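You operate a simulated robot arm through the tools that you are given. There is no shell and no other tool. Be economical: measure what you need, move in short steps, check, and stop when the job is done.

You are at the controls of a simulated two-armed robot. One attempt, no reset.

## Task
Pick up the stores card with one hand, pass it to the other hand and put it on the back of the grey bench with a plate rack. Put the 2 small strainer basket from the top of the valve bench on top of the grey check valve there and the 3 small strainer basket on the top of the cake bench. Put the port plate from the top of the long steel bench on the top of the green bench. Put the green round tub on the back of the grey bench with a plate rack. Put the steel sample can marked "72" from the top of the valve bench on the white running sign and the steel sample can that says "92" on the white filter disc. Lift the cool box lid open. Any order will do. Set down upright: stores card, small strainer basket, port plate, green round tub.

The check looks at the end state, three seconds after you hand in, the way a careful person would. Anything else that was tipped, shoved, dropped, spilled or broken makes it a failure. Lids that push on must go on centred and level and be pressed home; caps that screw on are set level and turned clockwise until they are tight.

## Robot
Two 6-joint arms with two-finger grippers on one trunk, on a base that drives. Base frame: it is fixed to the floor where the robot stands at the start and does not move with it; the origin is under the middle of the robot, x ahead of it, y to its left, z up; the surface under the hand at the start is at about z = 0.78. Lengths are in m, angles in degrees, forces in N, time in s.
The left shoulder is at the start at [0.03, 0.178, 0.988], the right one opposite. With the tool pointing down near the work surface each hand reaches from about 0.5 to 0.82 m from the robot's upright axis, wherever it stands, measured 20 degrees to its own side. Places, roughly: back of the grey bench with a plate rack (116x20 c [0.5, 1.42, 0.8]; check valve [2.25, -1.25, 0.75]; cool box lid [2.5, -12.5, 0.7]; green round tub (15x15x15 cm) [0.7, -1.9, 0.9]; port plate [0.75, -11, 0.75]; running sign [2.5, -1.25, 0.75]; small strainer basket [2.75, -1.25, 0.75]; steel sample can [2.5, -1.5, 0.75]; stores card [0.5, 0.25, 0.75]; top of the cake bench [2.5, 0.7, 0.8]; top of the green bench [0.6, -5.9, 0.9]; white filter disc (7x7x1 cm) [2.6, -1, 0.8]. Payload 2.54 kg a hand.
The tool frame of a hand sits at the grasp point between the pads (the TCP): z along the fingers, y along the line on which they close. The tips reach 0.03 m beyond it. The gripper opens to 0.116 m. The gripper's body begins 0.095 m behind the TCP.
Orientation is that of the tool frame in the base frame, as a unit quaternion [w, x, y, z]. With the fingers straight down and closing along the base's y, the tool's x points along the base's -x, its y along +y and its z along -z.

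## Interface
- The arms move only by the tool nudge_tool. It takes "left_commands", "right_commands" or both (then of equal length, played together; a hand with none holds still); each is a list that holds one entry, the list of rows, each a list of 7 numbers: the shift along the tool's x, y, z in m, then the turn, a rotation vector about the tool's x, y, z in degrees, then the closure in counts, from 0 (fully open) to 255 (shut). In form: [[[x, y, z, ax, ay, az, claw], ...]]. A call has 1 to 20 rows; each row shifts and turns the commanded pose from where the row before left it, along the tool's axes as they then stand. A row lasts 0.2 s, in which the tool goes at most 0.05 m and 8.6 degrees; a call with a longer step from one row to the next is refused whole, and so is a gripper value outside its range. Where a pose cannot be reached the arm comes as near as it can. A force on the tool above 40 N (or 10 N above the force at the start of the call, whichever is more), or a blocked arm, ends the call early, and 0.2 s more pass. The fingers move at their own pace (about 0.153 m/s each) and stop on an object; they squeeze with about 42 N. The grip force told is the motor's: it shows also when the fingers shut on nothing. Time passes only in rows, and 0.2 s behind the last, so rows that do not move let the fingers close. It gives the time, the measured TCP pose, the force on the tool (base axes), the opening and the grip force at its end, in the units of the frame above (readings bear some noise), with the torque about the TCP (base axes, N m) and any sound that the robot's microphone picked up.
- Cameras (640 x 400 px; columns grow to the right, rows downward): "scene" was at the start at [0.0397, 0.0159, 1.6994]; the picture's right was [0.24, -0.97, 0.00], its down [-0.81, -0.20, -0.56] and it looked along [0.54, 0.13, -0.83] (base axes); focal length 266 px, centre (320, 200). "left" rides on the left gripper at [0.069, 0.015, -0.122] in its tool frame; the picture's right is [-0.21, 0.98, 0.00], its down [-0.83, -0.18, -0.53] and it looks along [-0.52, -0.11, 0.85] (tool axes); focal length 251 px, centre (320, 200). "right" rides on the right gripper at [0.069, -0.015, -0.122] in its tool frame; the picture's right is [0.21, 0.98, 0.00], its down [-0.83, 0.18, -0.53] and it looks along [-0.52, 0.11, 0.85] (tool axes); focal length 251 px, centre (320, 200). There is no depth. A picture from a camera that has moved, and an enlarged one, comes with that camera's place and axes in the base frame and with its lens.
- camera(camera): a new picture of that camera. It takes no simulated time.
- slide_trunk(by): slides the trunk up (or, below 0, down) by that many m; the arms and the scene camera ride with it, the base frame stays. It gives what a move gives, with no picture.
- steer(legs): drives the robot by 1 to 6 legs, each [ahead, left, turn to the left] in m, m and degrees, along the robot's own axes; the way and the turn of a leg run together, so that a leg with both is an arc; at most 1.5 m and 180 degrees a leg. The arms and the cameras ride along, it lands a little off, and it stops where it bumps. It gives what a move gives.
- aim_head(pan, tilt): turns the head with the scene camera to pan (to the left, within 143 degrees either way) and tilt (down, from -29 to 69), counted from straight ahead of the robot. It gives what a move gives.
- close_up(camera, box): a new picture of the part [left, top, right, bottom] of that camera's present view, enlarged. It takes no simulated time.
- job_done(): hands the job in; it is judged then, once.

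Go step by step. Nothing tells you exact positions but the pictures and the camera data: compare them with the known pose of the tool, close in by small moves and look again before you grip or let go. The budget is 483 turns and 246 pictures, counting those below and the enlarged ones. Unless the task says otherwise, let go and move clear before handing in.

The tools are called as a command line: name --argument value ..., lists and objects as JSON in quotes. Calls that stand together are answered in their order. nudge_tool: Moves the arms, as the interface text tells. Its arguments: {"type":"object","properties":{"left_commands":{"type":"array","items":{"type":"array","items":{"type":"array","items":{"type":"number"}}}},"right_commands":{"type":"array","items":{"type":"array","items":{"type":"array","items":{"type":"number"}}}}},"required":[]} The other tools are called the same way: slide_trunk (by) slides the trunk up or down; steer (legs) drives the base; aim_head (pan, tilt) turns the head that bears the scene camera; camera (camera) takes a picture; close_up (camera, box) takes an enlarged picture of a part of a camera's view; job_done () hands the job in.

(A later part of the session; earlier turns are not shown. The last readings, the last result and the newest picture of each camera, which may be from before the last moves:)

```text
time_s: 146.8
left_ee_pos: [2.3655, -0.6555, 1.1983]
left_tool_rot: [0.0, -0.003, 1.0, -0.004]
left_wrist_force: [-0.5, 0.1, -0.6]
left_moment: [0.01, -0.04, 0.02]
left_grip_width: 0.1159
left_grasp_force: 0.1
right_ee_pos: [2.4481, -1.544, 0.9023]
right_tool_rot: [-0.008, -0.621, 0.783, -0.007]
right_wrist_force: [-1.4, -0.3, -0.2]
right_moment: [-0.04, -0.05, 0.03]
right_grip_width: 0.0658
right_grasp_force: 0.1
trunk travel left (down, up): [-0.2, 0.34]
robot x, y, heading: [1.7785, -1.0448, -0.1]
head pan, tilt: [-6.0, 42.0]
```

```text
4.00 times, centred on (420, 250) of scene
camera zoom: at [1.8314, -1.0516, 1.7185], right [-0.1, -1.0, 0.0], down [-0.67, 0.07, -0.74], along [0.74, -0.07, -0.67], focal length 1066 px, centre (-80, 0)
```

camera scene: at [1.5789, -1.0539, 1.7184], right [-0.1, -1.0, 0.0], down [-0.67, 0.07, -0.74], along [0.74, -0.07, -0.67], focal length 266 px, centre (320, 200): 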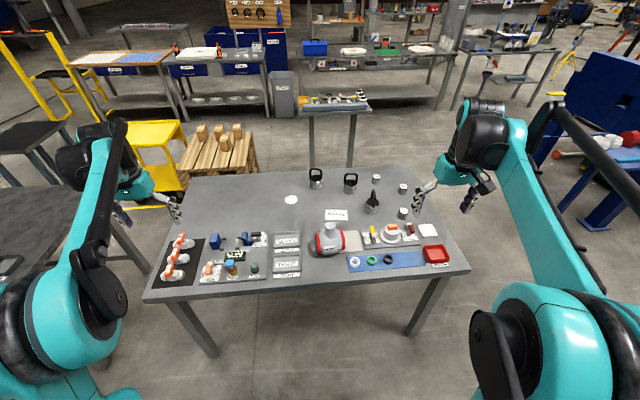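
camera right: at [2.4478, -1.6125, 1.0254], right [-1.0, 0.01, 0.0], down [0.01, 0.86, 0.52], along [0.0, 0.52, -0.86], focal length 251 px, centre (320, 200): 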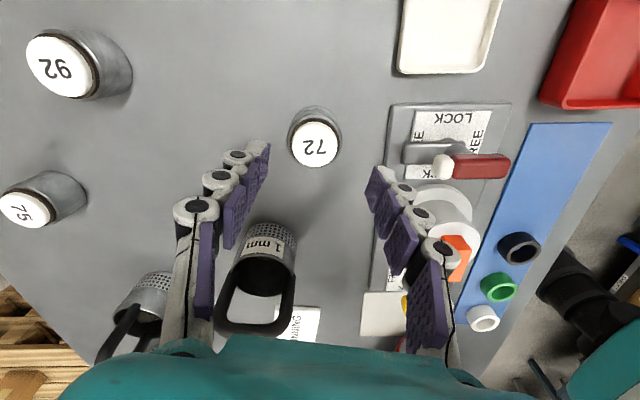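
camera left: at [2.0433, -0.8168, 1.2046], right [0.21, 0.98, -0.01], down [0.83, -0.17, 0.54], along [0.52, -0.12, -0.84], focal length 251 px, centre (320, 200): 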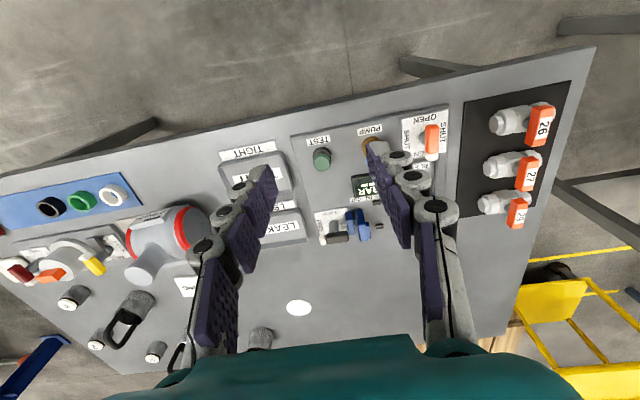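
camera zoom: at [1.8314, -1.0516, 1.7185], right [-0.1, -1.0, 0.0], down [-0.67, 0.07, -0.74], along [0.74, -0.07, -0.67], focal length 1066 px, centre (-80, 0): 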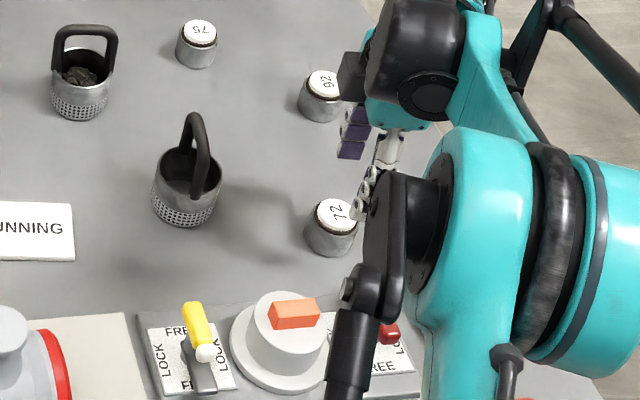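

nudge_tool --right_commands '[[[-0.0045, -0.004, 0.03, 0, 0, 0, 110], [0, 0, 0.03, 0, 0, 0, 110], [0, 0, 0.027, 0, 0, 0, 110], [0, 0, 0, 0, 0, 0, 110]]]'

camera --camera "right"

```text
time_s: 147.8
left_ee_pos: [2.3644, -0.6557, 1.1988]
left_tool_rot: [0.0, -0.003, 1.0, -0.004]
left_wrist_force: [-0.4, 0.5, -0.9]
left_moment: [0.01, -0.04, 0.03]
left_grip_width: 0.1158
left_grasp_force: 0.2
right_ee_pos: [2.4509, -1.5403, 0.8165]
right_tool_rot: [-0.009, -0.621, 0.784, -0.008]
right_wrist_force: [-0.3, 0.2, -0.1]
right_moment: [0.01, 0.0, -0.03]
right_grip_width: 0.066
right_grasp_force: 0.0
trunk travel left (down, up): [-0.2, 0.34]
robot x, y, heading: [1.7759, -1.0417, 0.3]
head pan, tilt: [-6.0, 42.0]
```

```text
185 pictures are left
camera right: at [2.451, -1.6085, 0.9399], right [-1.0, 0.01, 0.0], down [0.01, 0.86, 0.52], along [0.0, 0.52, -0.86], focal length 251 px, centre (320, 200)
```

right: 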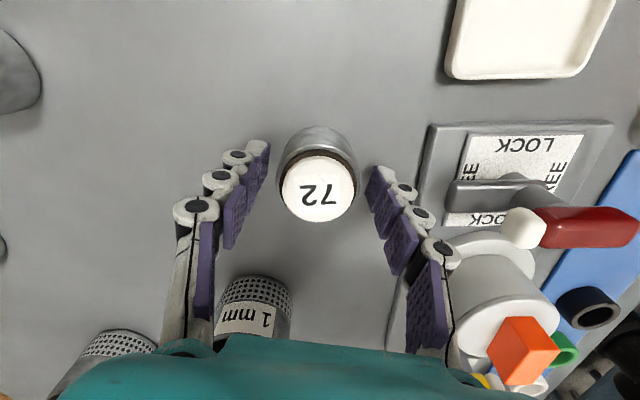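

The can is centred between the fingers; I grip and lift.

nudge_tool --right_commands '[[[0, 0, 0.004, 0, 0, 0, 110], [0, 0, 0, 0, 0, 0, 200], [0, 0, 0, 0, 0, 0, 255], [0, 0, 0, 0, 0, 0, 255], [0, 0, -0.03, 0, 0, 0, 255], [0, 0, -0.04, 0, 0, 0, 255], [0, 0, -0.04, 0, 0, 0, 255], [0, 0, -0.04, 0, 0, 0, 255]]]'

camera --camera "right"

```text
time_s: 149.6
left_ee_pos: [2.3644, -0.6542, 1.1986]
left_tool_rot: [0.0, -0.004, 1.0, -0.005]
left_wrist_force: [0.2, -0.1, -0.6]
left_moment: [0.01, 0.0, 0.04]
left_grip_width: 0.116
left_grasp_force: 0.1
right_ee_pos: [2.4539, -1.5386, 0.9617]
right_tool_rot: [-0.008, -0.621, 0.784, -0.006]
right_wrist_force: [-0.2, 0.2, -1.4]
right_moment: [-0.03, -0.05, 0.01]
right_grip_width: 0.0459
right_grasp_force: 41.6
trunk travel left (down, up): [-0.2, 0.34]
robot x, y, heading: [1.7788, -1.0385, 0.1]
head pan, tilt: [-6.0, 42.0]
```

```text
184 pictures are left
camera right: at [2.4545, -1.606, 1.0836], right [-1.0, 0.01, 0.0], down [0.01, 0.86, 0.52], along [0.0, 0.52, -0.86], focal length 251 px, centre (320, 200)
```

right: 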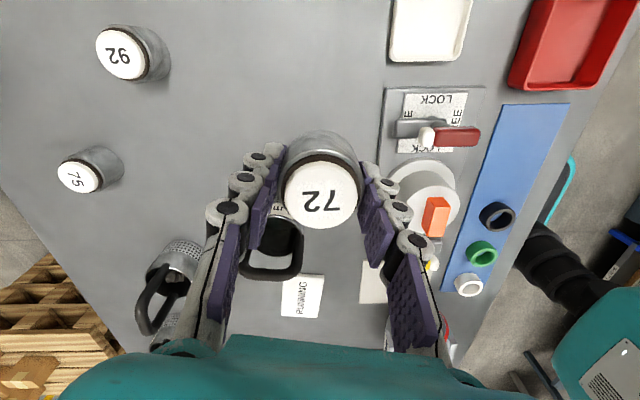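

Can 72 is held. I carry it high over the basket to above the running sign at about (2.489, -1.221).

nudge_tool --right_commands '[[[0, 0, -0.04, 0, 0, 0, 255], [0, 0, -0.04, 0, 0, 0, 255], [-0.0398, 0.0047, 0, 0, 0, 0, 255], [-0.0398, 0.0047, 0, 0, 0, 0, 255], [-0.0398, 0.0047, 0, 0, 0, 0, 255], [-0.0398, 0.0047, 0, 0, 0, 0, 255], [-0.0398, 0.0047, 0, 0, 0, 0, 255], [-0.0398, 0.0047, 0, 0, 0, 0, 255], [-0.0398, 0.0047, 0, 0, 0, 0, 255], [-0.0398, 0.0047, 0, 0, 0, 0, 255], [0, 0, 0.04, 0, 0, 0, 255], [0, 0, 0.04, 0, 0, 0, 255], [0, 0, 0.04, 0, 0, 0, 255], [0, 0, 0.03, 0, 0, 0, 255], [0, 0, 0, 0, 0, 0, 255]]]'

camera --camera "right"

close_up --camera "scene" --box '[270, 180, 430, 280]'

```text
time_s: 152.8
left_ee_pos: [2.3648, -0.6554, 1.1988]
left_tool_rot: [0.0, -0.004, 1.0, -0.004]
left_wrist_force: [1.0, -0.5, -0.8]
left_moment: [0.02, 0.02, 0.01]
left_grip_width: 0.1159
left_grasp_force: 0.0
right_ee_pos: [2.4915, -1.2216, 0.883]
right_tool_rot: [-0.008, -0.621, 0.784, -0.007]
right_wrist_force: [-0.5, 0.2, -1.5]
right_moment: [0.0, -0.02, 0.02]
right_grip_width: 0.046
right_grasp_force: 42.6
trunk travel left (down, up): [-0.2, 0.34]
robot x, y, heading: [1.7752, -1.0411, 0.0]
head pan, tilt: [-6.0, 42.0]
```

```text
183 pictures are left
camera right: at [2.4908, -1.2893, 1.0068], right [-1.0, 0.01, 0.0], down [0.01, 0.86, 0.52], along [0.0, 0.52, -0.86], focal length 251 px, centre (320, 200)
```

right: 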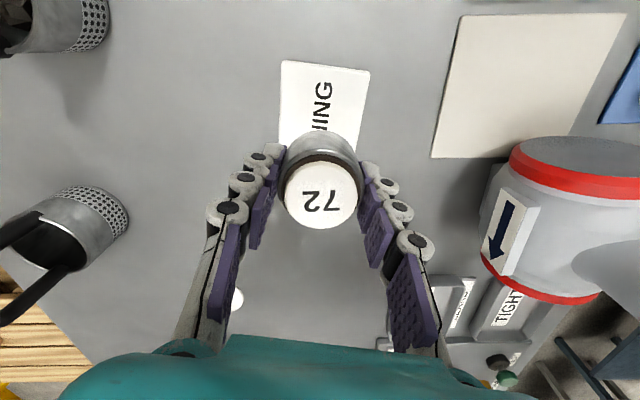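

```text
4.00 times, centred on (350, 230) of scene
camera zoom: at [1.8317, -1.0517, 1.7185], right [-0.1, -1.0, 0.0], down [-0.67, 0.07, -0.74], along [0.74, -0.07, -0.67], focal length 1066 px, centre (200, 80)
```

zoom: 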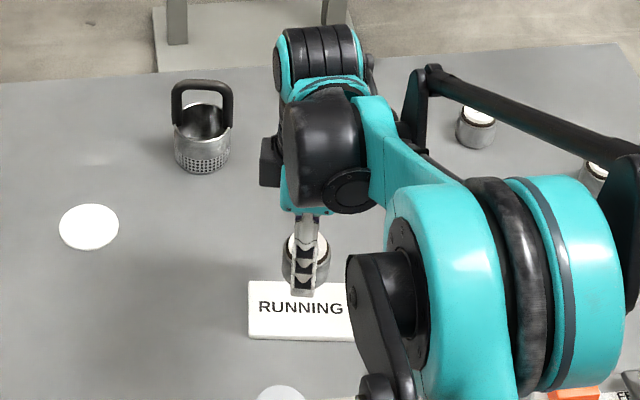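

Centred over the sign. Lowering gently.

nudge_tool --right_commands '[[[0, 0, 0.025, 0, 0, 0, 255], [0, 0, 0.025, 0, 0, 0, 255], [0, 0, 0.004, 0, 0, 0, 255], [0, 0, 0, 0, 0, 0, 255]]]'

nudge_tool --right_commands '[[[0, 0, 0.004, 0, 0, 0, 255], [0, 0, 0, 0, 0, 0, 255]]]'

```text
time_s: 153.8
left_ee_pos: [2.3651, -0.6544, 1.1993]
left_tool_rot: [0.0, -0.003, 1.0, -0.004]
left_wrist_force: [0.2, 0.8, 0.9]
left_moment: [-0.01, 0.0, 0.0]
left_grip_width: 0.1161
left_grasp_force: 0.0
right_ee_pos: [2.4894, -1.2237, 0.8298]
right_tool_rot: [-0.009, -0.621, 0.784, -0.006]
right_wrist_force: [0.1, 0.1, -2.4]
right_moment: [-0.01, 0.0, 0.0]
right_grip_width: 0.0458
right_grasp_force: 41.7
trunk travel left (down, up): [-0.2, 0.34]
robot x, y, heading: [1.7785, -1.0422, 0.2]
head pan, tilt: [-6.0, 42.0]
```

```text
time_s: 154.4
left_ee_pos: [2.365, -0.6534, 1.1984]
left_tool_rot: [0.0, -0.002, 1.0, -0.004]
left_wrist_force: [0.3, 0.0, 0.8]
left_moment: [0.05, 0.02, 0.02]
left_grip_width: 0.1163
left_grasp_force: 0.0
right_ee_pos: [2.4894, -1.2243, 0.8265]
right_tool_rot: [-0.009, -0.621, 0.783, -0.007]
right_wrist_force: [-0.1, 0.2, -1.6]
right_moment: [-0.02, 0.02, -0.04]
right_grip_width: 0.0459
right_grasp_force: 42.4
trunk travel left (down, up): [-0.2, 0.34]
robot x, y, heading: [1.7798, -1.0403, 0.5]
head pan, tilt: [-6.0, 42.0]
```

nudge_tool --right_commands '[[[0, 0, 0.003, 0, 0, 0, 255], [0, 0, 0, 0, 0, 0, 255]]]'

nudge_tool --right_commands '[[[0, 0, 0.003, 0, 0, 0, 255], [0, 0, 0, 0, 0, 0, 255]]]'

```text
time_s: 155.0
left_ee_pos: [2.3658, -0.6542, 1.1997]
left_tool_rot: [0.0, -0.002, 1.0, -0.004]
left_wrist_force: [-0.4, 0.3, 0.9]
left_moment: [0.02, -0.02, 0.01]
left_grip_width: 0.1159
left_grasp_force: 0.0
right_ee_pos: [2.4884, -1.2238, 0.8224]
right_tool_rot: [-0.008, -0.621, 0.784, -0.007]
right_wrist_force: [-0.3, -0.1, -1.4]
right_moment: [0.02, 0.01, 0.02]
right_grip_width: 0.0458
right_grasp_force: 42.0
trunk travel left (down, up): [-0.2, 0.34]
robot x, y, heading: [1.7783, -1.0441, 0.5]
head pan, tilt: [-6.0, 42.0]
```

```text
time_s: 155.6
left_ee_pos: [2.3642, -0.6547, 1.1999]
left_tool_rot: [0.001, -0.003, 1.0, -0.004]
left_wrist_force: [-0.5, -0.7, 0.2]
left_moment: [0.0, 0.02, -0.03]
left_grip_width: 0.116
left_grasp_force: 0.1
right_ee_pos: [2.489, -1.2245, 0.8222]
right_tool_rot: [-0.007, -0.622, 0.783, -0.008]
right_wrist_force: [7.0, -0.6, 25.0]
right_moment: [0.0, -0.21, 0.04]
right_grip_width: 0.0458
right_grasp_force: 41.8
trunk travel left (down, up): [-0.2, 0.34]
robot x, y, heading: [1.7803, -1.0425, 0.5]
head pan, tilt: [-6.0, 42.0]
```

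Contact with the sign. I relax, open and rise.

nudge_tool --right_commands '[[[0, 0, -0.002, 0, 0, 0, 255], [0, 0, 0, 0, 0, 0, 180], [0, 0, 0, 0, 0, 0, 130], [0, 0, 0, 0, 0, 0, 110], [0, 0, 0, 0, 0, 0, 110], [0, 0, -0.02, 0, 0, 0, 110], [0, 0, -0.04, 0, 0, 0, 110], [0, 0, -0.045, 0, 0, 0, 110], [0, 0, -0.045, 0, 0, 0, 110]]]'

camera --camera "right"

```text
time_s: 157.6
left_ee_pos: [2.3649, -0.6552, 1.1991]
left_tool_rot: [0.0, -0.003, 1.0, -0.005]
left_wrist_force: [-0.4, -0.5, -0.5]
left_moment: [-0.02, -0.03, 0.02]
left_grip_width: 0.1161
left_grasp_force: 0.1
right_ee_pos: [2.4895, -1.2208, 0.974]
right_tool_rot: [-0.008, -0.621, 0.784, -0.006]
right_wrist_force: [1.0, -0.4, 0.2]
right_moment: [-0.01, 0.01, -0.03]
right_grip_width: 0.0659
right_grasp_force: 0.0
trunk travel left (down, up): [-0.2, 0.34]
robot x, y, heading: [1.778, -1.044, 0.2]
head pan, tilt: [-6.0, 42.0]
```

```text
181 pictures are left
camera right: at [2.4907, -1.2881, 1.0971], right [-1.0, 0.01, 0.0], down [0.01, 0.86, 0.52], along [0.0, 0.52, -0.86], focal length 251 px, centre (320, 200)
```

right: 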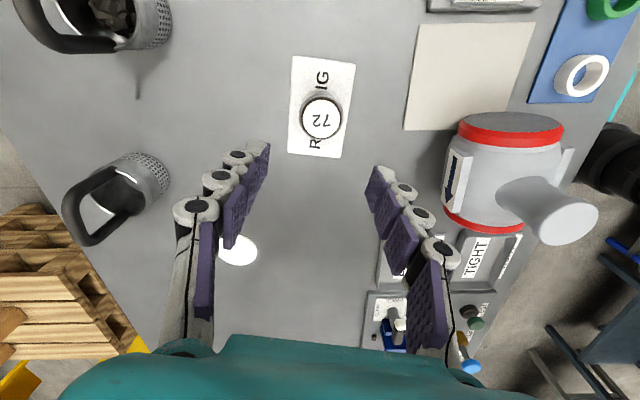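

Can 72 stands on the sign. For can 92 I raise the hand and shift the robot right and slightly forward.

nudge_tool --right_commands '[[[0, 0, -0.04, 0, 0, 0, 110], [0, 0, -0.04, 0, 0, 0, 110], [0, 0, -0.04, 0, 0, 0, 110]]]'

steer --legs '[[0.07, -0.31, 0]]'

camera --camera "right"

camera --camera "scene"

```text
time_s: 158.4
left_ee_pos: [2.3655, -0.6557, 1.1996]
left_tool_rot: [-0.001, -0.003, 1.0, -0.005]
left_wrist_force: [-0.7, -0.2, 0.0]
left_moment: [-0.02, -0.04, 0.02]
left_grip_width: 0.1161
left_grasp_force: 0.0
right_ee_pos: [2.4908, -1.2172, 1.092]
right_tool_rot: [-0.008, -0.621, 0.784, -0.007]
right_wrist_force: [0.2, 0.2, -0.1]
right_moment: [-0.06, 0.0, -0.03]
right_grip_width: 0.0661
right_grasp_force: 0.1
trunk travel left (down, up): [-0.2, 0.34]
robot x, y, heading: [1.7769, -1.0444, 0.4]
head pan, tilt: [-6.0, 42.0]
```

```text
time_s: 160.6
left_ee_pos: [2.4389, -0.971, 1.1978]
left_tool_rot: [0.001, -0.002, 1.0, -0.004]
left_wrist_force: [0.3, 0.0, -0.6]
left_moment: [0.02, 0.02, 0.0]
left_grip_width: 0.1162
left_grasp_force: 0.0
right_ee_pos: [2.5626, -1.5344, 1.0915]
right_tool_rot: [-0.008, -0.619, 0.785, -0.006]
right_wrist_force: [0.2, -0.6, 0.5]
right_moment: [-0.01, 0.0, -0.01]
right_grip_width: 0.0658
right_grasp_force: 0.2
trunk travel left (down, up): [-0.2, 0.34]
robot x, y, heading: [1.8545, -1.3574, 0.1]
head pan, tilt: [-6.0, 42.0]
```

```text
180 pictures are left
camera right: at [2.5633, -1.6022, 1.2149], right [-1.0, 0.02, 0.0], down [0.02, 0.86, 0.52], along [0.0, 0.52, -0.86], focal length 251 px, centre (320, 200)
```

right: 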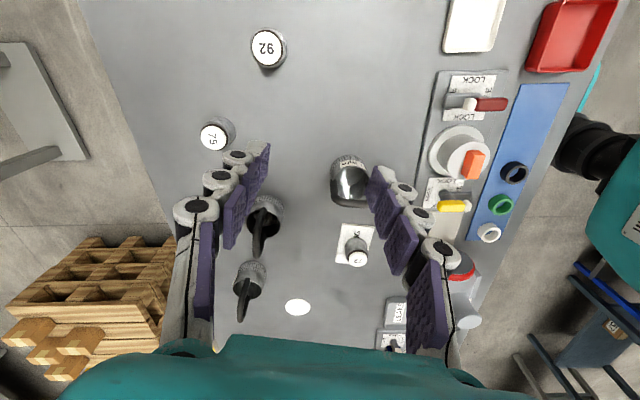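

```text
179 pictures are left
camera scene: at [1.9042, -1.3664, 1.7185], right [-0.1, -0.99, 0.0], down [-0.67, 0.07, -0.74], along [0.74, -0.08, -0.67], focal length 266 px, centre (320, 200)
```

scene: 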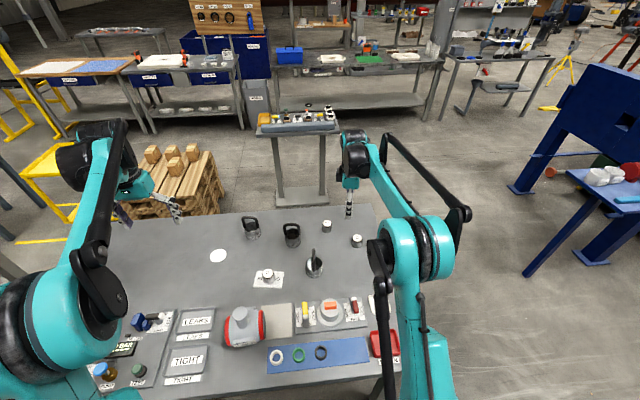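

Can 92's lid is at about (2.631, -1.608). Moving above it.

nudge_tool --right_commands '[[[0.018, -0.028, 0.02, 0, 0, 0, 110], [0.018, -0.028, 0.03, 0, 0, 0, 110], [0.017, -0.027, 0.03, 0, 0, 0, 110], [0, 0, 0.045, 0, 0, 0, 110], [0, 0, 0.045, 0, 0, 0, 110], [0, 0, 0.02, 0, 0, 0, 110], [0, 0, 0, 0, 0, 0, 110]]]'

camera --camera "right"

```text
time_s: 162.2
left_ee_pos: [2.439, -0.9688, 1.1987]
left_tool_rot: [0.0, -0.001, 1.0, -0.004]
left_wrist_force: [0.6, -1.0, 0.2]
left_moment: [-0.03, -0.03, -0.03]
left_grip_width: 0.116
left_grasp_force: 0.1
right_ee_pos: [2.6302, -1.6079, 0.9034]
right_tool_rot: [-0.008, -0.62, 0.785, -0.007]
right_wrist_force: [0.2, -0.9, 1.0]
right_moment: [0.01, 0.01, -0.02]
right_grip_width: 0.0663
right_grasp_force: 0.0
trunk travel left (down, up): [-0.2, 0.34]
robot x, y, heading: [1.851, -1.3537, 0.1]
head pan, tilt: [-6.0, 42.0]
```

```text
178 pictures are left
camera right: at [2.6302, -1.6754, 1.0266], right [-1.0, 0.02, 0.0], down [0.02, 0.86, 0.52], along [0.0, 0.52, -0.86], focal length 251 px, centre (320, 200)
```

right: 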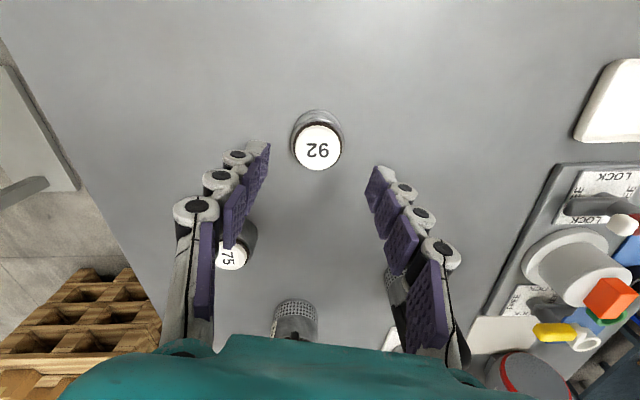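

nudge_tool --right_commands '[[[-0.008, -0.001, 0.03, 0, 0, 0, 110], [0, 0, 0.03, 0, 0, 0, 110], [0, 0, 0.031, 0, 0, 0, 110], [0, 0, 0, 0, 0, 0, 110]]]'

camera --camera "right"

```text
time_s: 163.2
left_ee_pos: [2.4399, -0.9695, 1.1989]
left_tool_rot: [0.0, -0.002, 1.0, -0.005]
left_wrist_force: [0.2, 0.0, -0.4]
left_moment: [-0.03, 0.0, 0.0]
left_grip_width: 0.116
left_grasp_force: 0.0
right_ee_pos: [2.6271, -1.6007, 0.8153]
right_tool_rot: [-0.008, -0.62, 0.784, -0.007]
right_wrist_force: [-0.2, -0.1, -0.4]
right_moment: [-0.03, 0.0, 0.02]
right_grip_width: 0.066
right_grasp_force: 0.1
right hand out of reach, approached as far as the arm can: row 3
trunk travel left (down, up): [-0.2, 0.34]
robot x, y, heading: [1.8485, -1.3506, 0.1]
head pan, tilt: [-6.0, 42.0]
```

```text
177 pictures are left
camera right: at [2.6271, -1.669, 0.9381], right [-1.0, 0.02, 0.0], down [0.02, 0.86, 0.52], along [0.01, 0.52, -0.86], focal length 251 px, centre (320, 200)
```

right: 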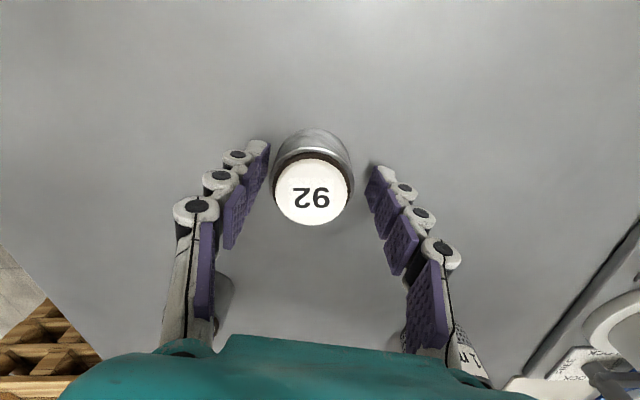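

Within a few millimetres; grip and lift.

nudge_tool --right_commands '[[[0, 0, 0, 0, 0, 0, 200], [0, 0, 0, 0, 0, 0, 255], [0, 0, 0, 0, 0, 0, 255], [0, 0, -0.03, 0, 0, 0, 255], [0, 0, -0.04, 0, 0, 0, 255], [0, 0, -0.04, 0, 0, 0, 255], [0, 0, -0.04, 0, 0, 0, 255], [0, 0, -0.04, 0, 0, 0, 255]]]'

camera --camera "right"

```text
time_s: 164.9
left_ee_pos: [2.4375, -0.9702, 1.199]
left_tool_rot: [0.001, -0.002, 1.0, -0.004]
left_wrist_force: [-0.1, 0.6, -0.1]
left_moment: [-0.01, 0.03, 0.01]
left_grip_width: 0.1161
left_grasp_force: 0.0
right_ee_pos: [2.6278, -1.5972, 1.0072]
right_tool_rot: [-0.008, -0.62, 0.785, -0.008]
right_wrist_force: [0.3, 0.1, -1.5]
right_moment: [-0.03, -0.02, 0.0]
right_grip_width: 0.0457
right_grasp_force: 41.4
trunk travel left (down, up): [-0.2, 0.34]
robot x, y, heading: [1.8511, -1.3563, 0.0]
head pan, tilt: [-6.0, 42.0]
```

```text
176 pictures are left
camera right: at [2.6278, -1.6649, 1.1295], right [-1.0, 0.02, 0.0], down [0.02, 0.86, 0.52], along [0.01, 0.52, -0.86], focal length 251 px, centre (320, 200)
```

right: 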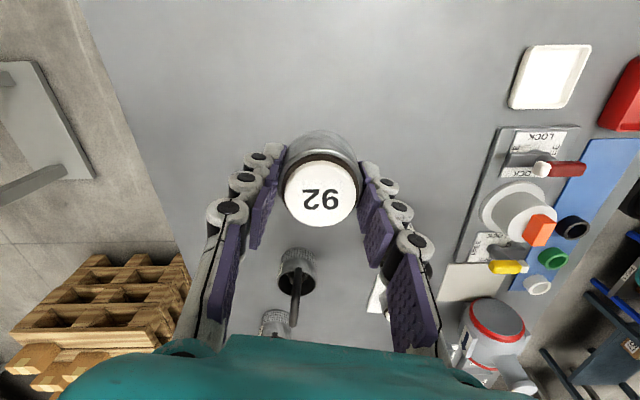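

Held. I drive left 0.45 m with the can carried above the basket handles.

nudge_tool --right_commands '[[[0, 0, -0.03, 0, 0, 0, 255], [0.0, 0.01, -0.03, 0, 0, 0, 255]]]'

steer --legs '[[0.015, 0.45, 0]]'

camera --camera "right"

```text
time_s: 165.6
left_ee_pos: [2.4371, -0.9709, 1.2]
left_tool_rot: [0.0, -0.002, 1.0, -0.004]
left_wrist_force: [0.6, -0.3, -0.3]
left_moment: [0.01, -0.03, 0.01]
left_grip_width: 0.116
left_grasp_force: 0.1
right_ee_pos: [2.6193, -1.5946, 1.0661]
right_tool_rot: [-0.009, -0.62, 0.785, -0.007]
right_wrist_force: [-0.8, 0.3, -0.6]
right_moment: [0.0, -0.04, -0.02]
right_grip_width: 0.0455
right_grasp_force: 41.8
trunk travel left (down, up): [-0.2, 0.34]
robot x, y, heading: [1.8477, -1.3534, 0.2]
head pan, tilt: [-6.0, 42.0]
```

```text
time_s: 168.3
left_ee_pos: [2.451, -0.5179, 1.1981]
left_tool_rot: [-0.001, -0.004, 1.0, -0.004]
left_wrist_force: [-1.5, 0.1, -1.2]
left_moment: [-0.06, 0.02, -0.03]
left_grip_width: 0.1158
left_grasp_force: 0.1
right_ee_pos: [2.6342, -1.1423, 1.0657]
right_tool_rot: [-0.008, -0.622, 0.783, -0.007]
right_wrist_force: [-0.1, -0.5, -0.9]
right_moment: [-0.04, 0.0, 0.01]
right_grip_width: 0.0458
right_grasp_force: 42.1
trunk travel left (down, up): [-0.2, 0.34]
robot x, y, heading: [1.8613, -0.9066, 0.3]
head pan, tilt: [-6.0, 42.0]
```

```text
175 pictures are left
camera right: at [2.6341, -1.2104, 1.1888], right [-1.0, 0.01, 0.0], down [0.01, 0.86, 0.52], along [0.0, 0.52, -0.86], focal length 251 px, centre (320, 200)
```

right: 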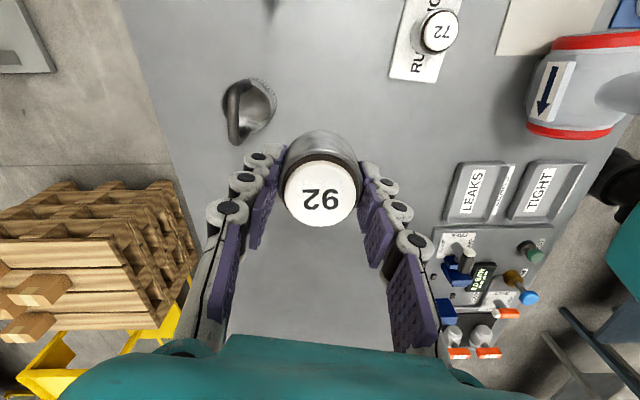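

nudge_tool --right_commands '[[[-0.0355, 0.01, 0, 0, 0, 0, 255], [-0.0355, 0.01, 0, 0, 0, 0, 255], [-0.0355, 0.01, 0, 0, 0, 0, 255], [-0.0355, 0.01, 0, 0, 0, 0, 255], [0, 0, 0.04, 0, 0, 0, 255], [0, 0, 0.04, 0, 0, 0, 255], [0, 0, 0.04, 0, 0, 0, 255], [0, 0, 0.04, 0, 0, 0, 255], [0, 0, 0.03, 0, 0, 0, 255], [0, 0, 0, 0, 0, 0, 255]]]'

camera --camera "right"

aim_head --pan -8 --tilt 45

close_up --camera "scene" --box '[240, 120, 400, 240]'

```text
time_s: 170.5
left_ee_pos: [2.4502, -0.5206, 1.1997]
left_tool_rot: [0.0, -0.003, 1.0, -0.005]
left_wrist_force: [0.0, 0.0, 0.1]
left_moment: [0.03, -0.04, 0.03]
left_grip_width: 0.116
left_grasp_force: 0.1
right_ee_pos: [2.6277, -1.0001, 0.8708]
right_tool_rot: [-0.008, -0.621, 0.784, -0.006]
right_wrist_force: [-0.2, 1.1, -1.2]
right_moment: [0.0, -0.01, 0.0]
right_grip_width: 0.0456
right_grasp_force: 41.6
trunk travel left (down, up): [-0.2, 0.34]
robot x, y, heading: [1.8615, -0.9051, 0.4]
head pan, tilt: [-6.0, 42.0]
```

```text
174 pictures are left
camera right: at [2.6265, -1.0677, 0.9943], right [-1.0, 0.01, 0.0], down [0.01, 0.86, 0.52], along [0.0, 0.52, -0.86], focal length 251 px, centre (320, 200)
```

right: 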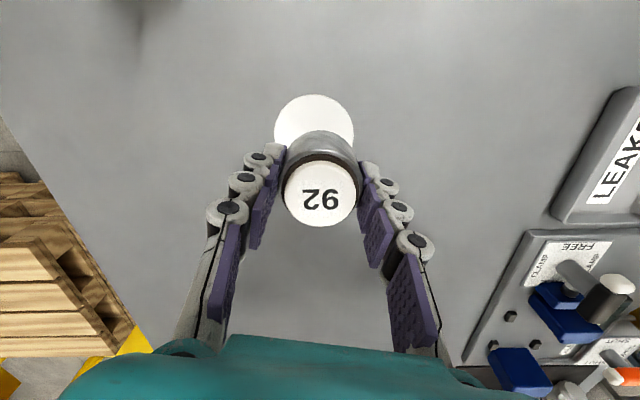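

```text
time_s: 171.1
left_ee_pos: [2.4504, -0.5181, 1.1987]
left_tool_rot: [-0.001, -0.003, 1.0, -0.004]
left_wrist_force: [0.0, -0.7, 0.0]
left_moment: [-0.01, -0.01, 0.01]
left_grip_width: 0.1159
left_grasp_force: 0.0
right_ee_pos: [2.6264, -0.9997, 0.872]
right_tool_rot: [-0.008, -0.621, 0.783, -0.007]
right_wrist_force: [0.0, 0.4, -1.7]
right_moment: [0.06, 0.01, -0.02]
right_grip_width: 0.0457
right_grasp_force: 41.6
trunk travel left (down, up): [-0.2, 0.34]
robot x, y, heading: [1.861, -0.9076, 0.6]
head pan, tilt: [-8.0, 45.0]
```

```text
3.33 times, centred on (320, 180) of scene
camera zoom: at [1.9149, -0.9185, 1.7142], right [-0.13, -0.99, 0.0], down [-0.7, 0.09, -0.71], along [0.7, -0.09, -0.71], focal length 888 px, centre (320, 267)
```

zoom: 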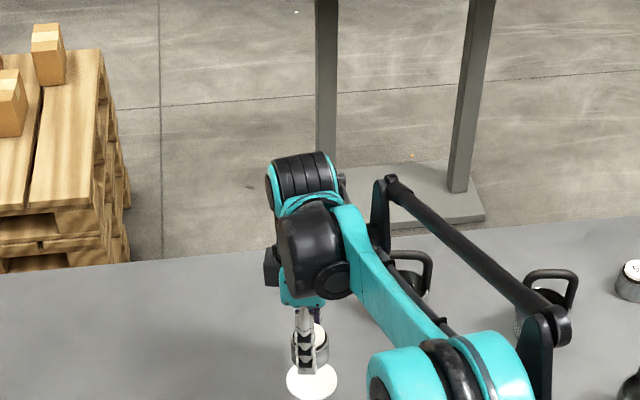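

nudge_tool --right_commands '[[[0.001, -0.004, 0.02, 0, 0, 0, 255], [0, 0, 0.018, 0, 0, 0, 255], [0, 0, 0.004, 0, 0, 0, 255], [0, 0, 0, 0, 0, 0, 255]]]'

nudge_tool --right_commands '[[[0, 0, 0.003, 0, 0, 0, 255], [0, 0, 0, 0, 0, 0, 255]]]'

```text
time_s: 172.1
left_ee_pos: [2.4511, -0.5188, 1.1982]
left_tool_rot: [0.0, -0.004, 1.0, -0.004]
left_wrist_force: [0.0, 0.0, -0.3]
left_moment: [-0.02, -0.02, -0.02]
left_grip_width: 0.116
left_grasp_force: 0.2
right_ee_pos: [2.6307, -1.004, 0.8302]
right_tool_rot: [-0.008, -0.621, 0.784, -0.006]
right_wrist_force: [0.3, 0.1, -0.9]
right_moment: [0.01, -0.02, -0.02]
right_grip_width: 0.0455
right_grasp_force: 41.9
trunk travel left (down, up): [-0.2, 0.34]
robot x, y, heading: [1.8637, -0.9044, 0.1]
head pan, tilt: [-8.0, 45.0]
```

```text
time_s: 172.7
left_ee_pos: [2.4503, -0.5187, 1.1988]
left_tool_rot: [0.0, -0.003, 1.0, -0.004]
left_wrist_force: [0.0, 0.3, -0.4]
left_moment: [0.03, -0.02, -0.01]
left_grip_width: 0.1162
left_grasp_force: 0.0
right_ee_pos: [2.63, -1.0014, 0.8269]
right_tool_rot: [-0.008, -0.62, 0.784, -0.007]
right_wrist_force: [0.2, 0.8, -1.0]
right_moment: [0.02, -0.01, -0.01]
right_grip_width: 0.0457
right_grasp_force: 42.2
trunk travel left (down, up): [-0.2, 0.34]
robot x, y, heading: [1.8645, -0.9094, 0.4]
head pan, tilt: [-8.0, 45.0]
```

nudge_tool --right_commands '[[[0, 0, 0.003, 0, 0, 0, 255], [0, 0, 0, 0, 0, 0, 255]]]'

nudge_tool --right_commands '[[[0, 0, 0.003, 0, 0, 0, 255], [0, 0, 0, 0, 0, 0, 255]]]'

```text
time_s: 173.3
left_ee_pos: [2.4504, -0.5195, 1.1992]
left_tool_rot: [-0.001, -0.004, 1.0, -0.005]
left_wrist_force: [0.4, 0.3, -1.1]
left_moment: [-0.01, 0.0, -0.02]
left_grip_width: 0.116
left_grasp_force: 0.0
right_ee_pos: [2.631, -1.0029, 0.8247]
right_tool_rot: [-0.008, -0.621, 0.784, -0.006]
right_wrist_force: [0.2, -0.1, -1.7]
right_moment: [0.01, -0.01, -0.01]
right_grip_width: 0.0456
right_grasp_force: 41.7
trunk travel left (down, up): [-0.2, 0.34]
robot x, y, heading: [1.8578, -0.9083, 0.3]
head pan, tilt: [-8.0, 45.0]
```

```text
time_s: 173.9
left_ee_pos: [2.4501, -0.5191, 1.1982]
left_tool_rot: [0.0, -0.003, 1.0, -0.005]
left_wrist_force: [-0.3, 0.3, -0.2]
left_moment: [0.01, -0.01, 0.03]
left_grip_width: 0.1162
left_grasp_force: 0.0
right_ee_pos: [2.63, -1.0016, 0.8207]
right_tool_rot: [-0.008, -0.622, 0.783, -0.006]
right_wrist_force: [-0.3, 0.2, -1.5]
right_moment: [-0.02, 0.0, 0.02]
right_grip_width: 0.0456
right_grasp_force: 42.1
trunk travel left (down, up): [-0.2, 0.34]
robot x, y, heading: [1.8666, -0.9071, 0.1]
head pan, tilt: [-8.0, 45.0]
```

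nudge_tool --right_commands '[[[0, 0, 0.002, 0, 0, 0, 255], [0, 0, 0, 0, 0, 0, 255]]]'

nudge_tool --right_commands '[[[0, 0, 0.002, 0, 0, 0, 255], [0, 0, 0, 0, 0, 0, 255]]]'

```text
time_s: 174.5
left_ee_pos: [2.4516, -0.5184, 1.1979]
left_tool_rot: [-0.001, -0.004, 1.0, -0.005]
left_wrist_force: [-0.3, -0.1, 0.9]
left_moment: [0.02, 0.02, -0.01]
left_grip_width: 0.1161
left_grasp_force: 0.0
right_ee_pos: [2.6303, -1.0024, 0.8198]
right_tool_rot: [-0.008, -0.621, 0.784, -0.007]
right_wrist_force: [-0.4, 0.1, -0.8]
right_moment: [-0.03, -0.02, 0.0]
right_grip_width: 0.0456
right_grasp_force: 41.8
trunk travel left (down, up): [-0.2, 0.34]
robot x, y, heading: [1.865, -0.9041, 0.3]
head pan, tilt: [-8.0, 45.0]
```

```text
time_s: 175.1
left_ee_pos: [2.4503, -0.519, 1.1989]
left_tool_rot: [0.0, -0.004, 1.0, -0.004]
left_wrist_force: [0.2, -1.0, -0.1]
left_moment: [0.02, 0.0, 0.0]
left_grip_width: 0.1159
left_grasp_force: 0.0
right_ee_pos: [2.6284, -1.0027, 0.8184]
right_tool_rot: [-0.008, -0.621, 0.784, -0.006]
right_wrist_force: [0.1, 1.3, 6.6]
right_moment: [0.09, -0.07, 0.02]
right_grip_width: 0.0453
right_grasp_force: 42.3
trunk travel left (down, up): [-0.2, 0.34]
robot x, y, heading: [1.8641, -0.9037, 0.3]
head pan, tilt: [-8.0, 45.0]
```

Contact with the disc. Release and rise.

nudge_tool --right_commands '[[[0, 0, 0, 0, 0, 0, 180], [0, 0, 0, 0, 0, 0, 130], [0, 0, 0, 0, 0, 0, 110], [0, 0, 0, 0, 0, 0, 110], [0, 0, -0.02, 0, 0, 0, 110], [0, 0, -0.04, 0, 0, 0, 110], [0, 0, -0.045, 0, 0, 0, 110], [0, 0, -0.045, 0, 0, 0, 110], [0, 0, -0.045, 0, 0, 0, 110]]]'

camera --camera "right"

camera --camera "left"

```text
time_s: 177.1
left_ee_pos: [2.4497, -0.5194, 1.199]
left_tool_rot: [0.0, -0.004, 1.0, -0.004]
left_wrist_force: [0.6, -0.6, 0.1]
left_moment: [0.0, -0.01, -0.01]
left_grip_width: 0.116
left_grasp_force: 0.1
right_ee_pos: [2.6322, -0.9977, 1.0132]
right_tool_rot: [-0.008, -0.621, 0.783, -0.007]
right_wrist_force: [0.0, -0.3, 0.3]
right_moment: [0.0, -0.05, 0.01]
right_grip_width: 0.066
right_grasp_force: 0.1
trunk travel left (down, up): [-0.2, 0.34]
robot x, y, heading: [1.8638, -0.9061, 0.6]
head pan, tilt: [-8.0, 45.0]
```

```text
172 pictures are left
camera right: at [2.6314, -1.0655, 1.135], right [-1.0, 0.01, 0.0], down [0.01, 0.86, 0.52], along [0.0, 0.52, -0.86], focal length 251 px, centre (320, 200)
```

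right: 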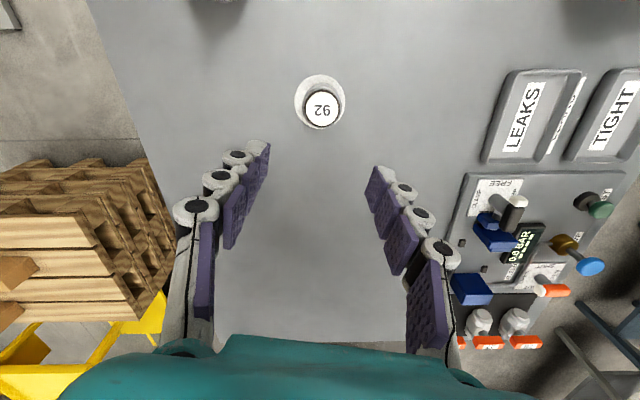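

```text
171 pictures are left
camera left: at [2.3802, -0.5032, 1.3227], right [0.21, 0.98, -0.01], down [0.83, -0.17, 0.54], along [0.52, -0.12, -0.84], focal length 251 px, centre (320, 200)
```

left: 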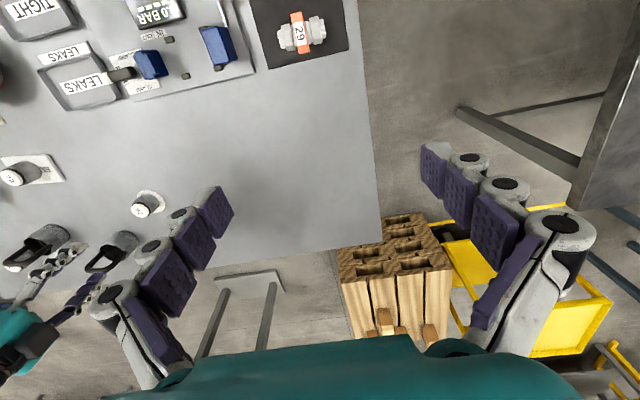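

Both cans are placed. Next basket A (far left): I straighten the wrist, move up slightly, edge the base forward 3 cm and look.

nudge_tool --right_commands '[[[0.02, 0.02, -0.04, 0, 0, -6.5, 110], [0.02, 0.02, -0.03, 0, 0, -6.5, 110], [0, 0.02, -0.03, 0, 0, 0, 110]]]'

steer --legs '[[0.03, 0, 0]]'

camera --camera "right"

camera --camera "scene"

```text
time_s: 177.9
left_ee_pos: [2.4482, -0.519, 1.1991]
left_tool_rot: [0.001, -0.004, 1.0, -0.004]
left_wrist_force: [-0.3, -0.2, -0.6]
left_moment: [0.0, -0.03, -0.02]
left_grip_width: 0.116
left_grasp_force: 0.0
right_ee_pos: [2.5633, -1.0276, 1.1132]
right_tool_rot: [-0.008, -0.707, 0.707, -0.006]
right_wrist_force: [0.1, 1.6, 0.2]
right_moment: [0.02, -0.03, 0.03]
right_grip_width: 0.0661
right_grasp_force: 0.1
trunk travel left (down, up): [-0.2, 0.34]
robot x, y, heading: [1.8622, -0.9058, 0.3]
head pan, tilt: [-8.0, 45.0]
```

```text
time_s: 178.7
left_ee_pos: [2.4818, -0.5193, 1.1991]
left_tool_rot: [-0.001, -0.002, 1.0, -0.004]
left_wrist_force: [0.2, -0.3, -0.2]
left_moment: [-0.03, 0.05, 0.01]
left_grip_width: 0.1162
left_grasp_force: 0.0
right_ee_pos: [2.5965, -1.0282, 1.1111]
right_tool_rot: [-0.009, -0.706, 0.708, -0.005]
right_wrist_force: [1.2, -0.2, -0.8]
right_moment: [-0.02, 0.03, 0.0]
right_grip_width: 0.0657
right_grasp_force: 0.0
trunk travel left (down, up): [-0.2, 0.34]
robot x, y, heading: [1.8933, -0.9047, 0.5]
head pan, tilt: [-8.0, 45.0]
```

```text
170 pictures are left
camera right: at [2.6111, -1.0945, 1.2342], right [-0.98, -0.21, 0.01], down [-0.18, 0.84, 0.52], along [-0.12, 0.5, -0.86], focal length 251 px, centre (320, 200)
```

right: 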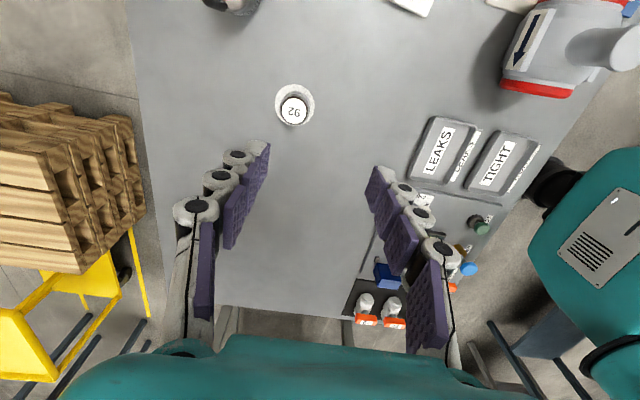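

```text
169 pictures are left
camera scene: at [1.946, -0.9184, 1.7141], right [-0.13, -0.99, 0.0], down [-0.7, 0.09, -0.71], along [0.7, -0.09, -0.71], focal length 266 px, centre (320, 200)
```

scene: 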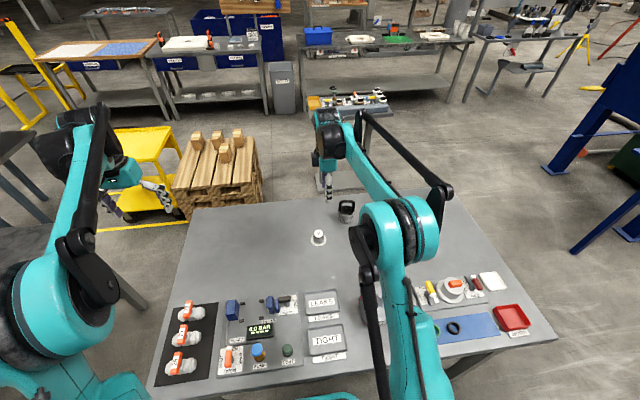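

close_up --camera "scene" --box '[300, 180, 396, 240]'

nudge_tool --right_commands '[[[0.045, 0, 0, 0, 0, 0, 110], [0.045, 0, 0, 0, 0, 0, 110], [0.045, 0, 0, 0, 0, 0, 110], [0.04, 0, 0, 0, 0, 0, 110]]]'

camera --camera "right"

```text
6.67 times, centred on (348, 210) of scene
camera zoom: at [1.946, -0.9184, 1.7141], right [-0.13, -0.99, 0.0], down [-0.7, 0.09, -0.71], along [0.7, -0.09, -0.71], focal length 1776 px, centre (133, 133)
```

zoom: 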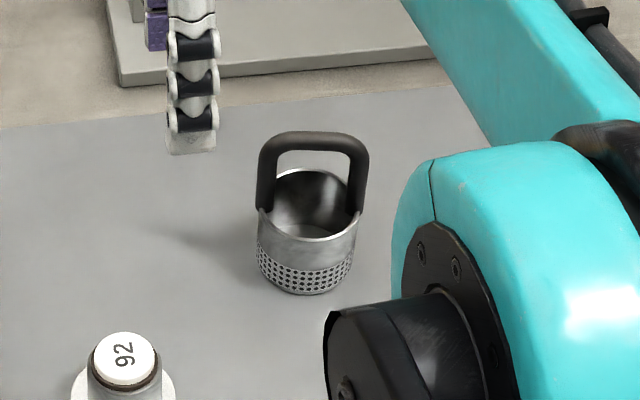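

```text
time_s: 179.7
left_ee_pos: [2.4823, -0.5198, 1.1995]
left_tool_rot: [0.0, -0.004, 1.0, -0.004]
left_wrist_force: [-0.6, -1.0, 0.1]
left_moment: [0.02, 0.0, 0.0]
left_grip_width: 0.1158
left_grasp_force: 0.1
right_ee_pos: [2.5952, -1.2032, 1.1147]
right_tool_rot: [-0.009, -0.706, 0.708, -0.005]
right_wrist_force: [-0.5, 0.3, -0.4]
right_moment: [0.04, 0.02, -0.03]
right_grip_width: 0.066
right_grasp_force: 0.0
trunk travel left (down, up): [-0.2, 0.34]
robot x, y, heading: [1.8926, -0.9026, 0.3]
head pan, tilt: [-8.0, 45.0]
```

```text
167 pictures are left
camera right: at [2.611, -1.2693, 1.2376], right [-0.98, -0.21, 0.01], down [-0.18, 0.84, 0.52], along [-0.12, 0.51, -0.85], focal length 251 px, centre (320, 200)
```

right: 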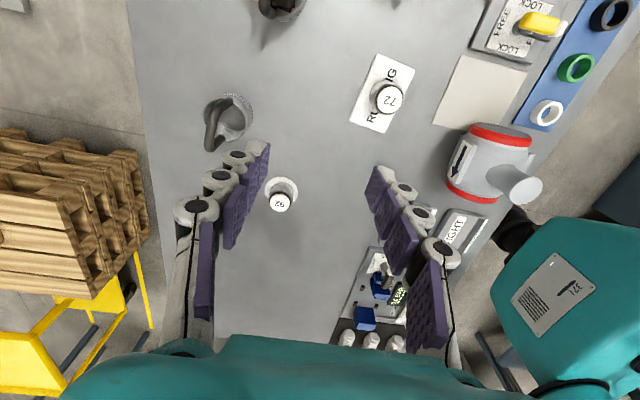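

Basket A's handle bar is at about (2.737, -1.141, 0.883), yawed 8°. I tilt the hand 30° forward for reach.

nudge_tool --right_commands '[[[0, 0, 0, 0, 0, 8, 167], [0, 0, 0, 7.5, 0, 0, 167], [0, 0, 0, 7.5, 0, 0, 167], [0, 0, 0, 7.5, 0, 0, 167], [0, 0, 0, 7.5, 0, 0, 167], [0, 0, 0, 0, 0, 0, 167]]]'

```text
time_s: 181.1
left_ee_pos: [2.4809, -0.5194, 1.1985]
left_tool_rot: [0.0, -0.002, 1.0, -0.004]
left_wrist_force: [0.9, -0.1, 0.2]
left_moment: [0.0, 0.02, -0.02]
left_grip_width: 0.1159
left_grasp_force: 0.0
right_ee_pos: [2.5949, -1.2031, 1.1148]
right_tool_rot: [0.161, -0.635, 0.729, -0.201]
right_wrist_force: [-0.2, 0.8, -1.0]
right_moment: [-0.03, -0.03, -0.02]
right_grip_width: 0.04
right_grasp_force: 0.1
trunk travel left (down, up): [-0.2, 0.34]
robot x, y, heading: [1.8965, -0.9064, 0.4]
head pan, tilt: [-8.0, 45.0]
```

nudge_tool --right_commands '[[[-0.0285, 0, 0, 0, 0, 0, 167], [-0.0285, 0, 0, 0, 0, 0, 167], [-0.0285, 0, 0, 0, 0, 0, 167], [0, 0, 0.04, 0, 0, 0, 167], [0, 0, 0.04, 0, 0, 0, 167], [0, 0, 0.04, 0, 0, 0, 167], [0, 0, 0.033, 0, 0, 0, 167], [0, 0, 0, 0, 0, 0, 167]]]'

camera --camera "right"

close_up --camera "scene" --box '[300, 160, 396, 220]'

```text
time_s: 182.9
left_ee_pos: [2.4807, -0.5187, 1.199]
left_tool_rot: [0.001, -0.004, 1.0, -0.004]
left_wrist_force: [-0.4, 0.0, -0.2]
left_moment: [0.02, -0.03, 0.0]
left_grip_width: 0.1161
left_grasp_force: 0.1
right_ee_pos: [2.6785, -1.1309, 0.9828]
right_tool_rot: [0.161, -0.635, 0.728, -0.202]
right_wrist_force: [0.5, 0.0, -0.3]
right_moment: [0.01, -0.02, 0.03]
right_grip_width: 0.0398
right_grasp_force: 0.0
trunk travel left (down, up): [-0.2, 0.34]
robot x, y, heading: [1.8926, -0.9044, 0.4]
head pan, tilt: [-8.0, 45.0]
```

```text
166 pictures are left
camera right: at [2.6233, -1.1892, 1.0966], right [-0.87, -0.1, -0.48], down [-0.3, 0.89, 0.36], along [0.39, 0.45, -0.8], focal length 251 px, centre (320, 200)
```

right: 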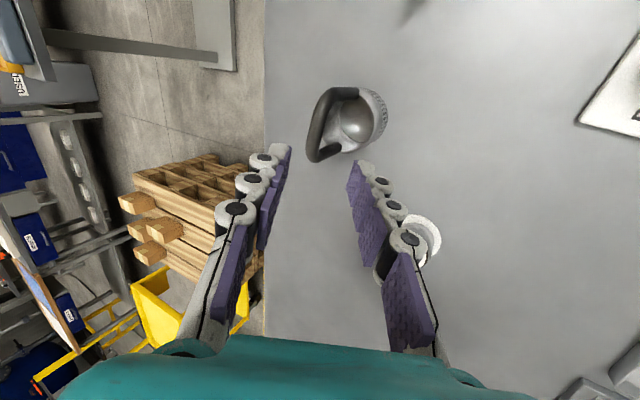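

```text
6.67 times, centred on (348, 190) of scene
camera zoom: at [1.9438, -0.9183, 1.7142], right [-0.13, -0.99, 0.0], down [-0.7, 0.09, -0.71], along [0.7, -0.09, -0.71], focal length 1776 px, centre (133, 267)
```

zoom: 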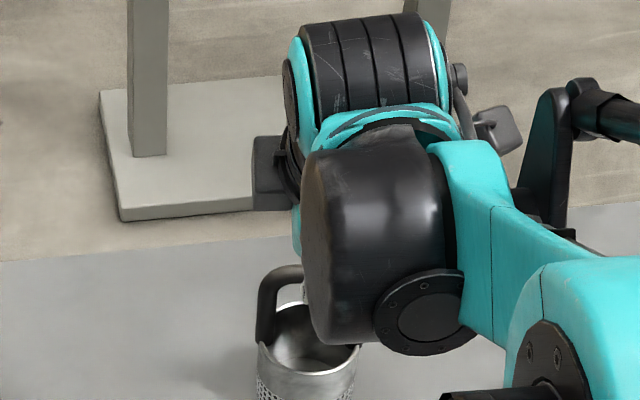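

The bar is right between the fingers' line. Advance and grip.

nudge_tool --right_commands '[[[0.005, 0, 0.03, 0, 0, 0, 167], [0, 0, 0.03, 0, 0, 0, 167], [0, 0, 0.025, 0, 0, 0, 167], [0, 0, 0.015, 0, 0, 0, 167], [0, 0, 0, 0, 0, 0, 167]]]'

camera --camera "right"

```text
time_s: 184.1
left_ee_pos: [2.4807, -0.5196, 1.1982]
left_tool_rot: [0.0, -0.003, 1.0, -0.005]
left_wrist_force: [0.2, 0.3, -0.2]
left_moment: [-0.01, -0.01, 0.02]
left_grip_width: 0.1162
left_grasp_force: 0.0
right_ee_pos: [2.728, -1.1444, 0.8954]
right_tool_rot: [0.161, -0.634, 0.729, -0.202]
right_wrist_force: [0.1, -0.1, -0.2]
right_moment: [0.02, -0.01, 0.01]
right_grip_width: 0.0397
right_grasp_force: 0.1
trunk travel left (down, up): [-0.2, 0.34]
robot x, y, heading: [1.8916, -0.905, 0.2]
head pan, tilt: [-8.0, 45.0]
```

```text
164 pictures are left
camera right: at [2.6721, -1.203, 1.0098], right [-0.87, -0.1, -0.48], down [-0.3, 0.89, 0.36], along [0.39, 0.45, -0.8], focal length 251 px, centre (320, 200)
```

right: 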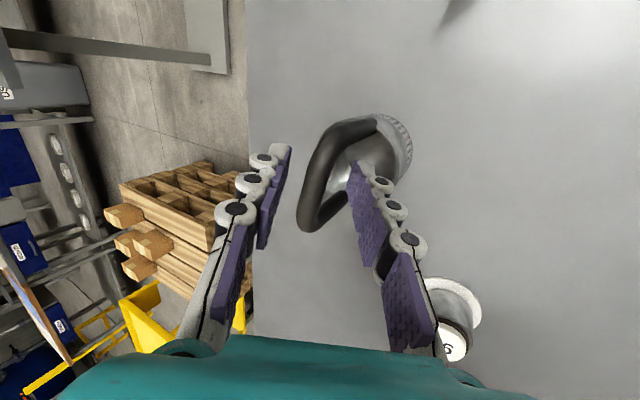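

nudge_tool --right_commands '[[[0, 0, 0, 0, 0, 0, 255], [0, 0, 0, 0, 0, 0, 255], [0, 0, 0, 0, 0, 0, 255]]]'

camera --camera "right"

```text
time_s: 184.9
left_ee_pos: [2.4806, -0.518, 1.2001]
left_tool_rot: [0.0, -0.002, 1.0, -0.004]
left_wrist_force: [0.3, -0.4, 0.8]
left_moment: [-0.01, 0.0, -0.01]
left_grip_width: 0.1163
left_grasp_force: 0.0
right_ee_pos: [2.7277, -1.1439, 0.8957]
right_tool_rot: [0.161, -0.635, 0.729, -0.201]
right_wrist_force: [0.3, -0.2, 2.6]
right_moment: [-0.02, -0.02, -0.02]
right_grip_width: 0.0108
right_grasp_force: 36.6
trunk travel left (down, up): [-0.2, 0.34]
robot x, y, heading: [1.8932, -0.9061, 0.2]
head pan, tilt: [-8.0, 45.0]
```

```text
163 pictures are left
camera right: at [2.672, -1.2029, 1.0101], right [-0.87, -0.1, -0.48], down [-0.3, 0.89, 0.36], along [0.39, 0.45, -0.8], focal length 251 px, centre (320, 200)
```

right: 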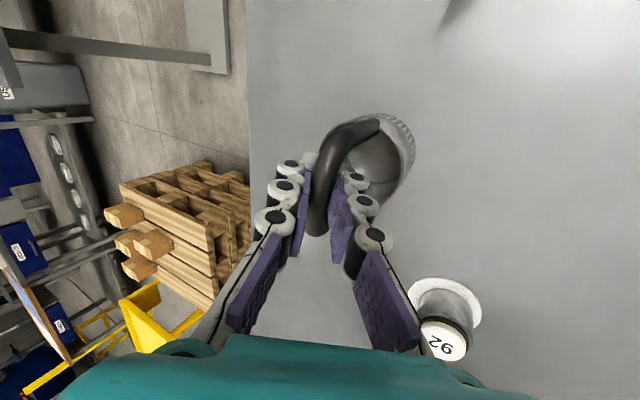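

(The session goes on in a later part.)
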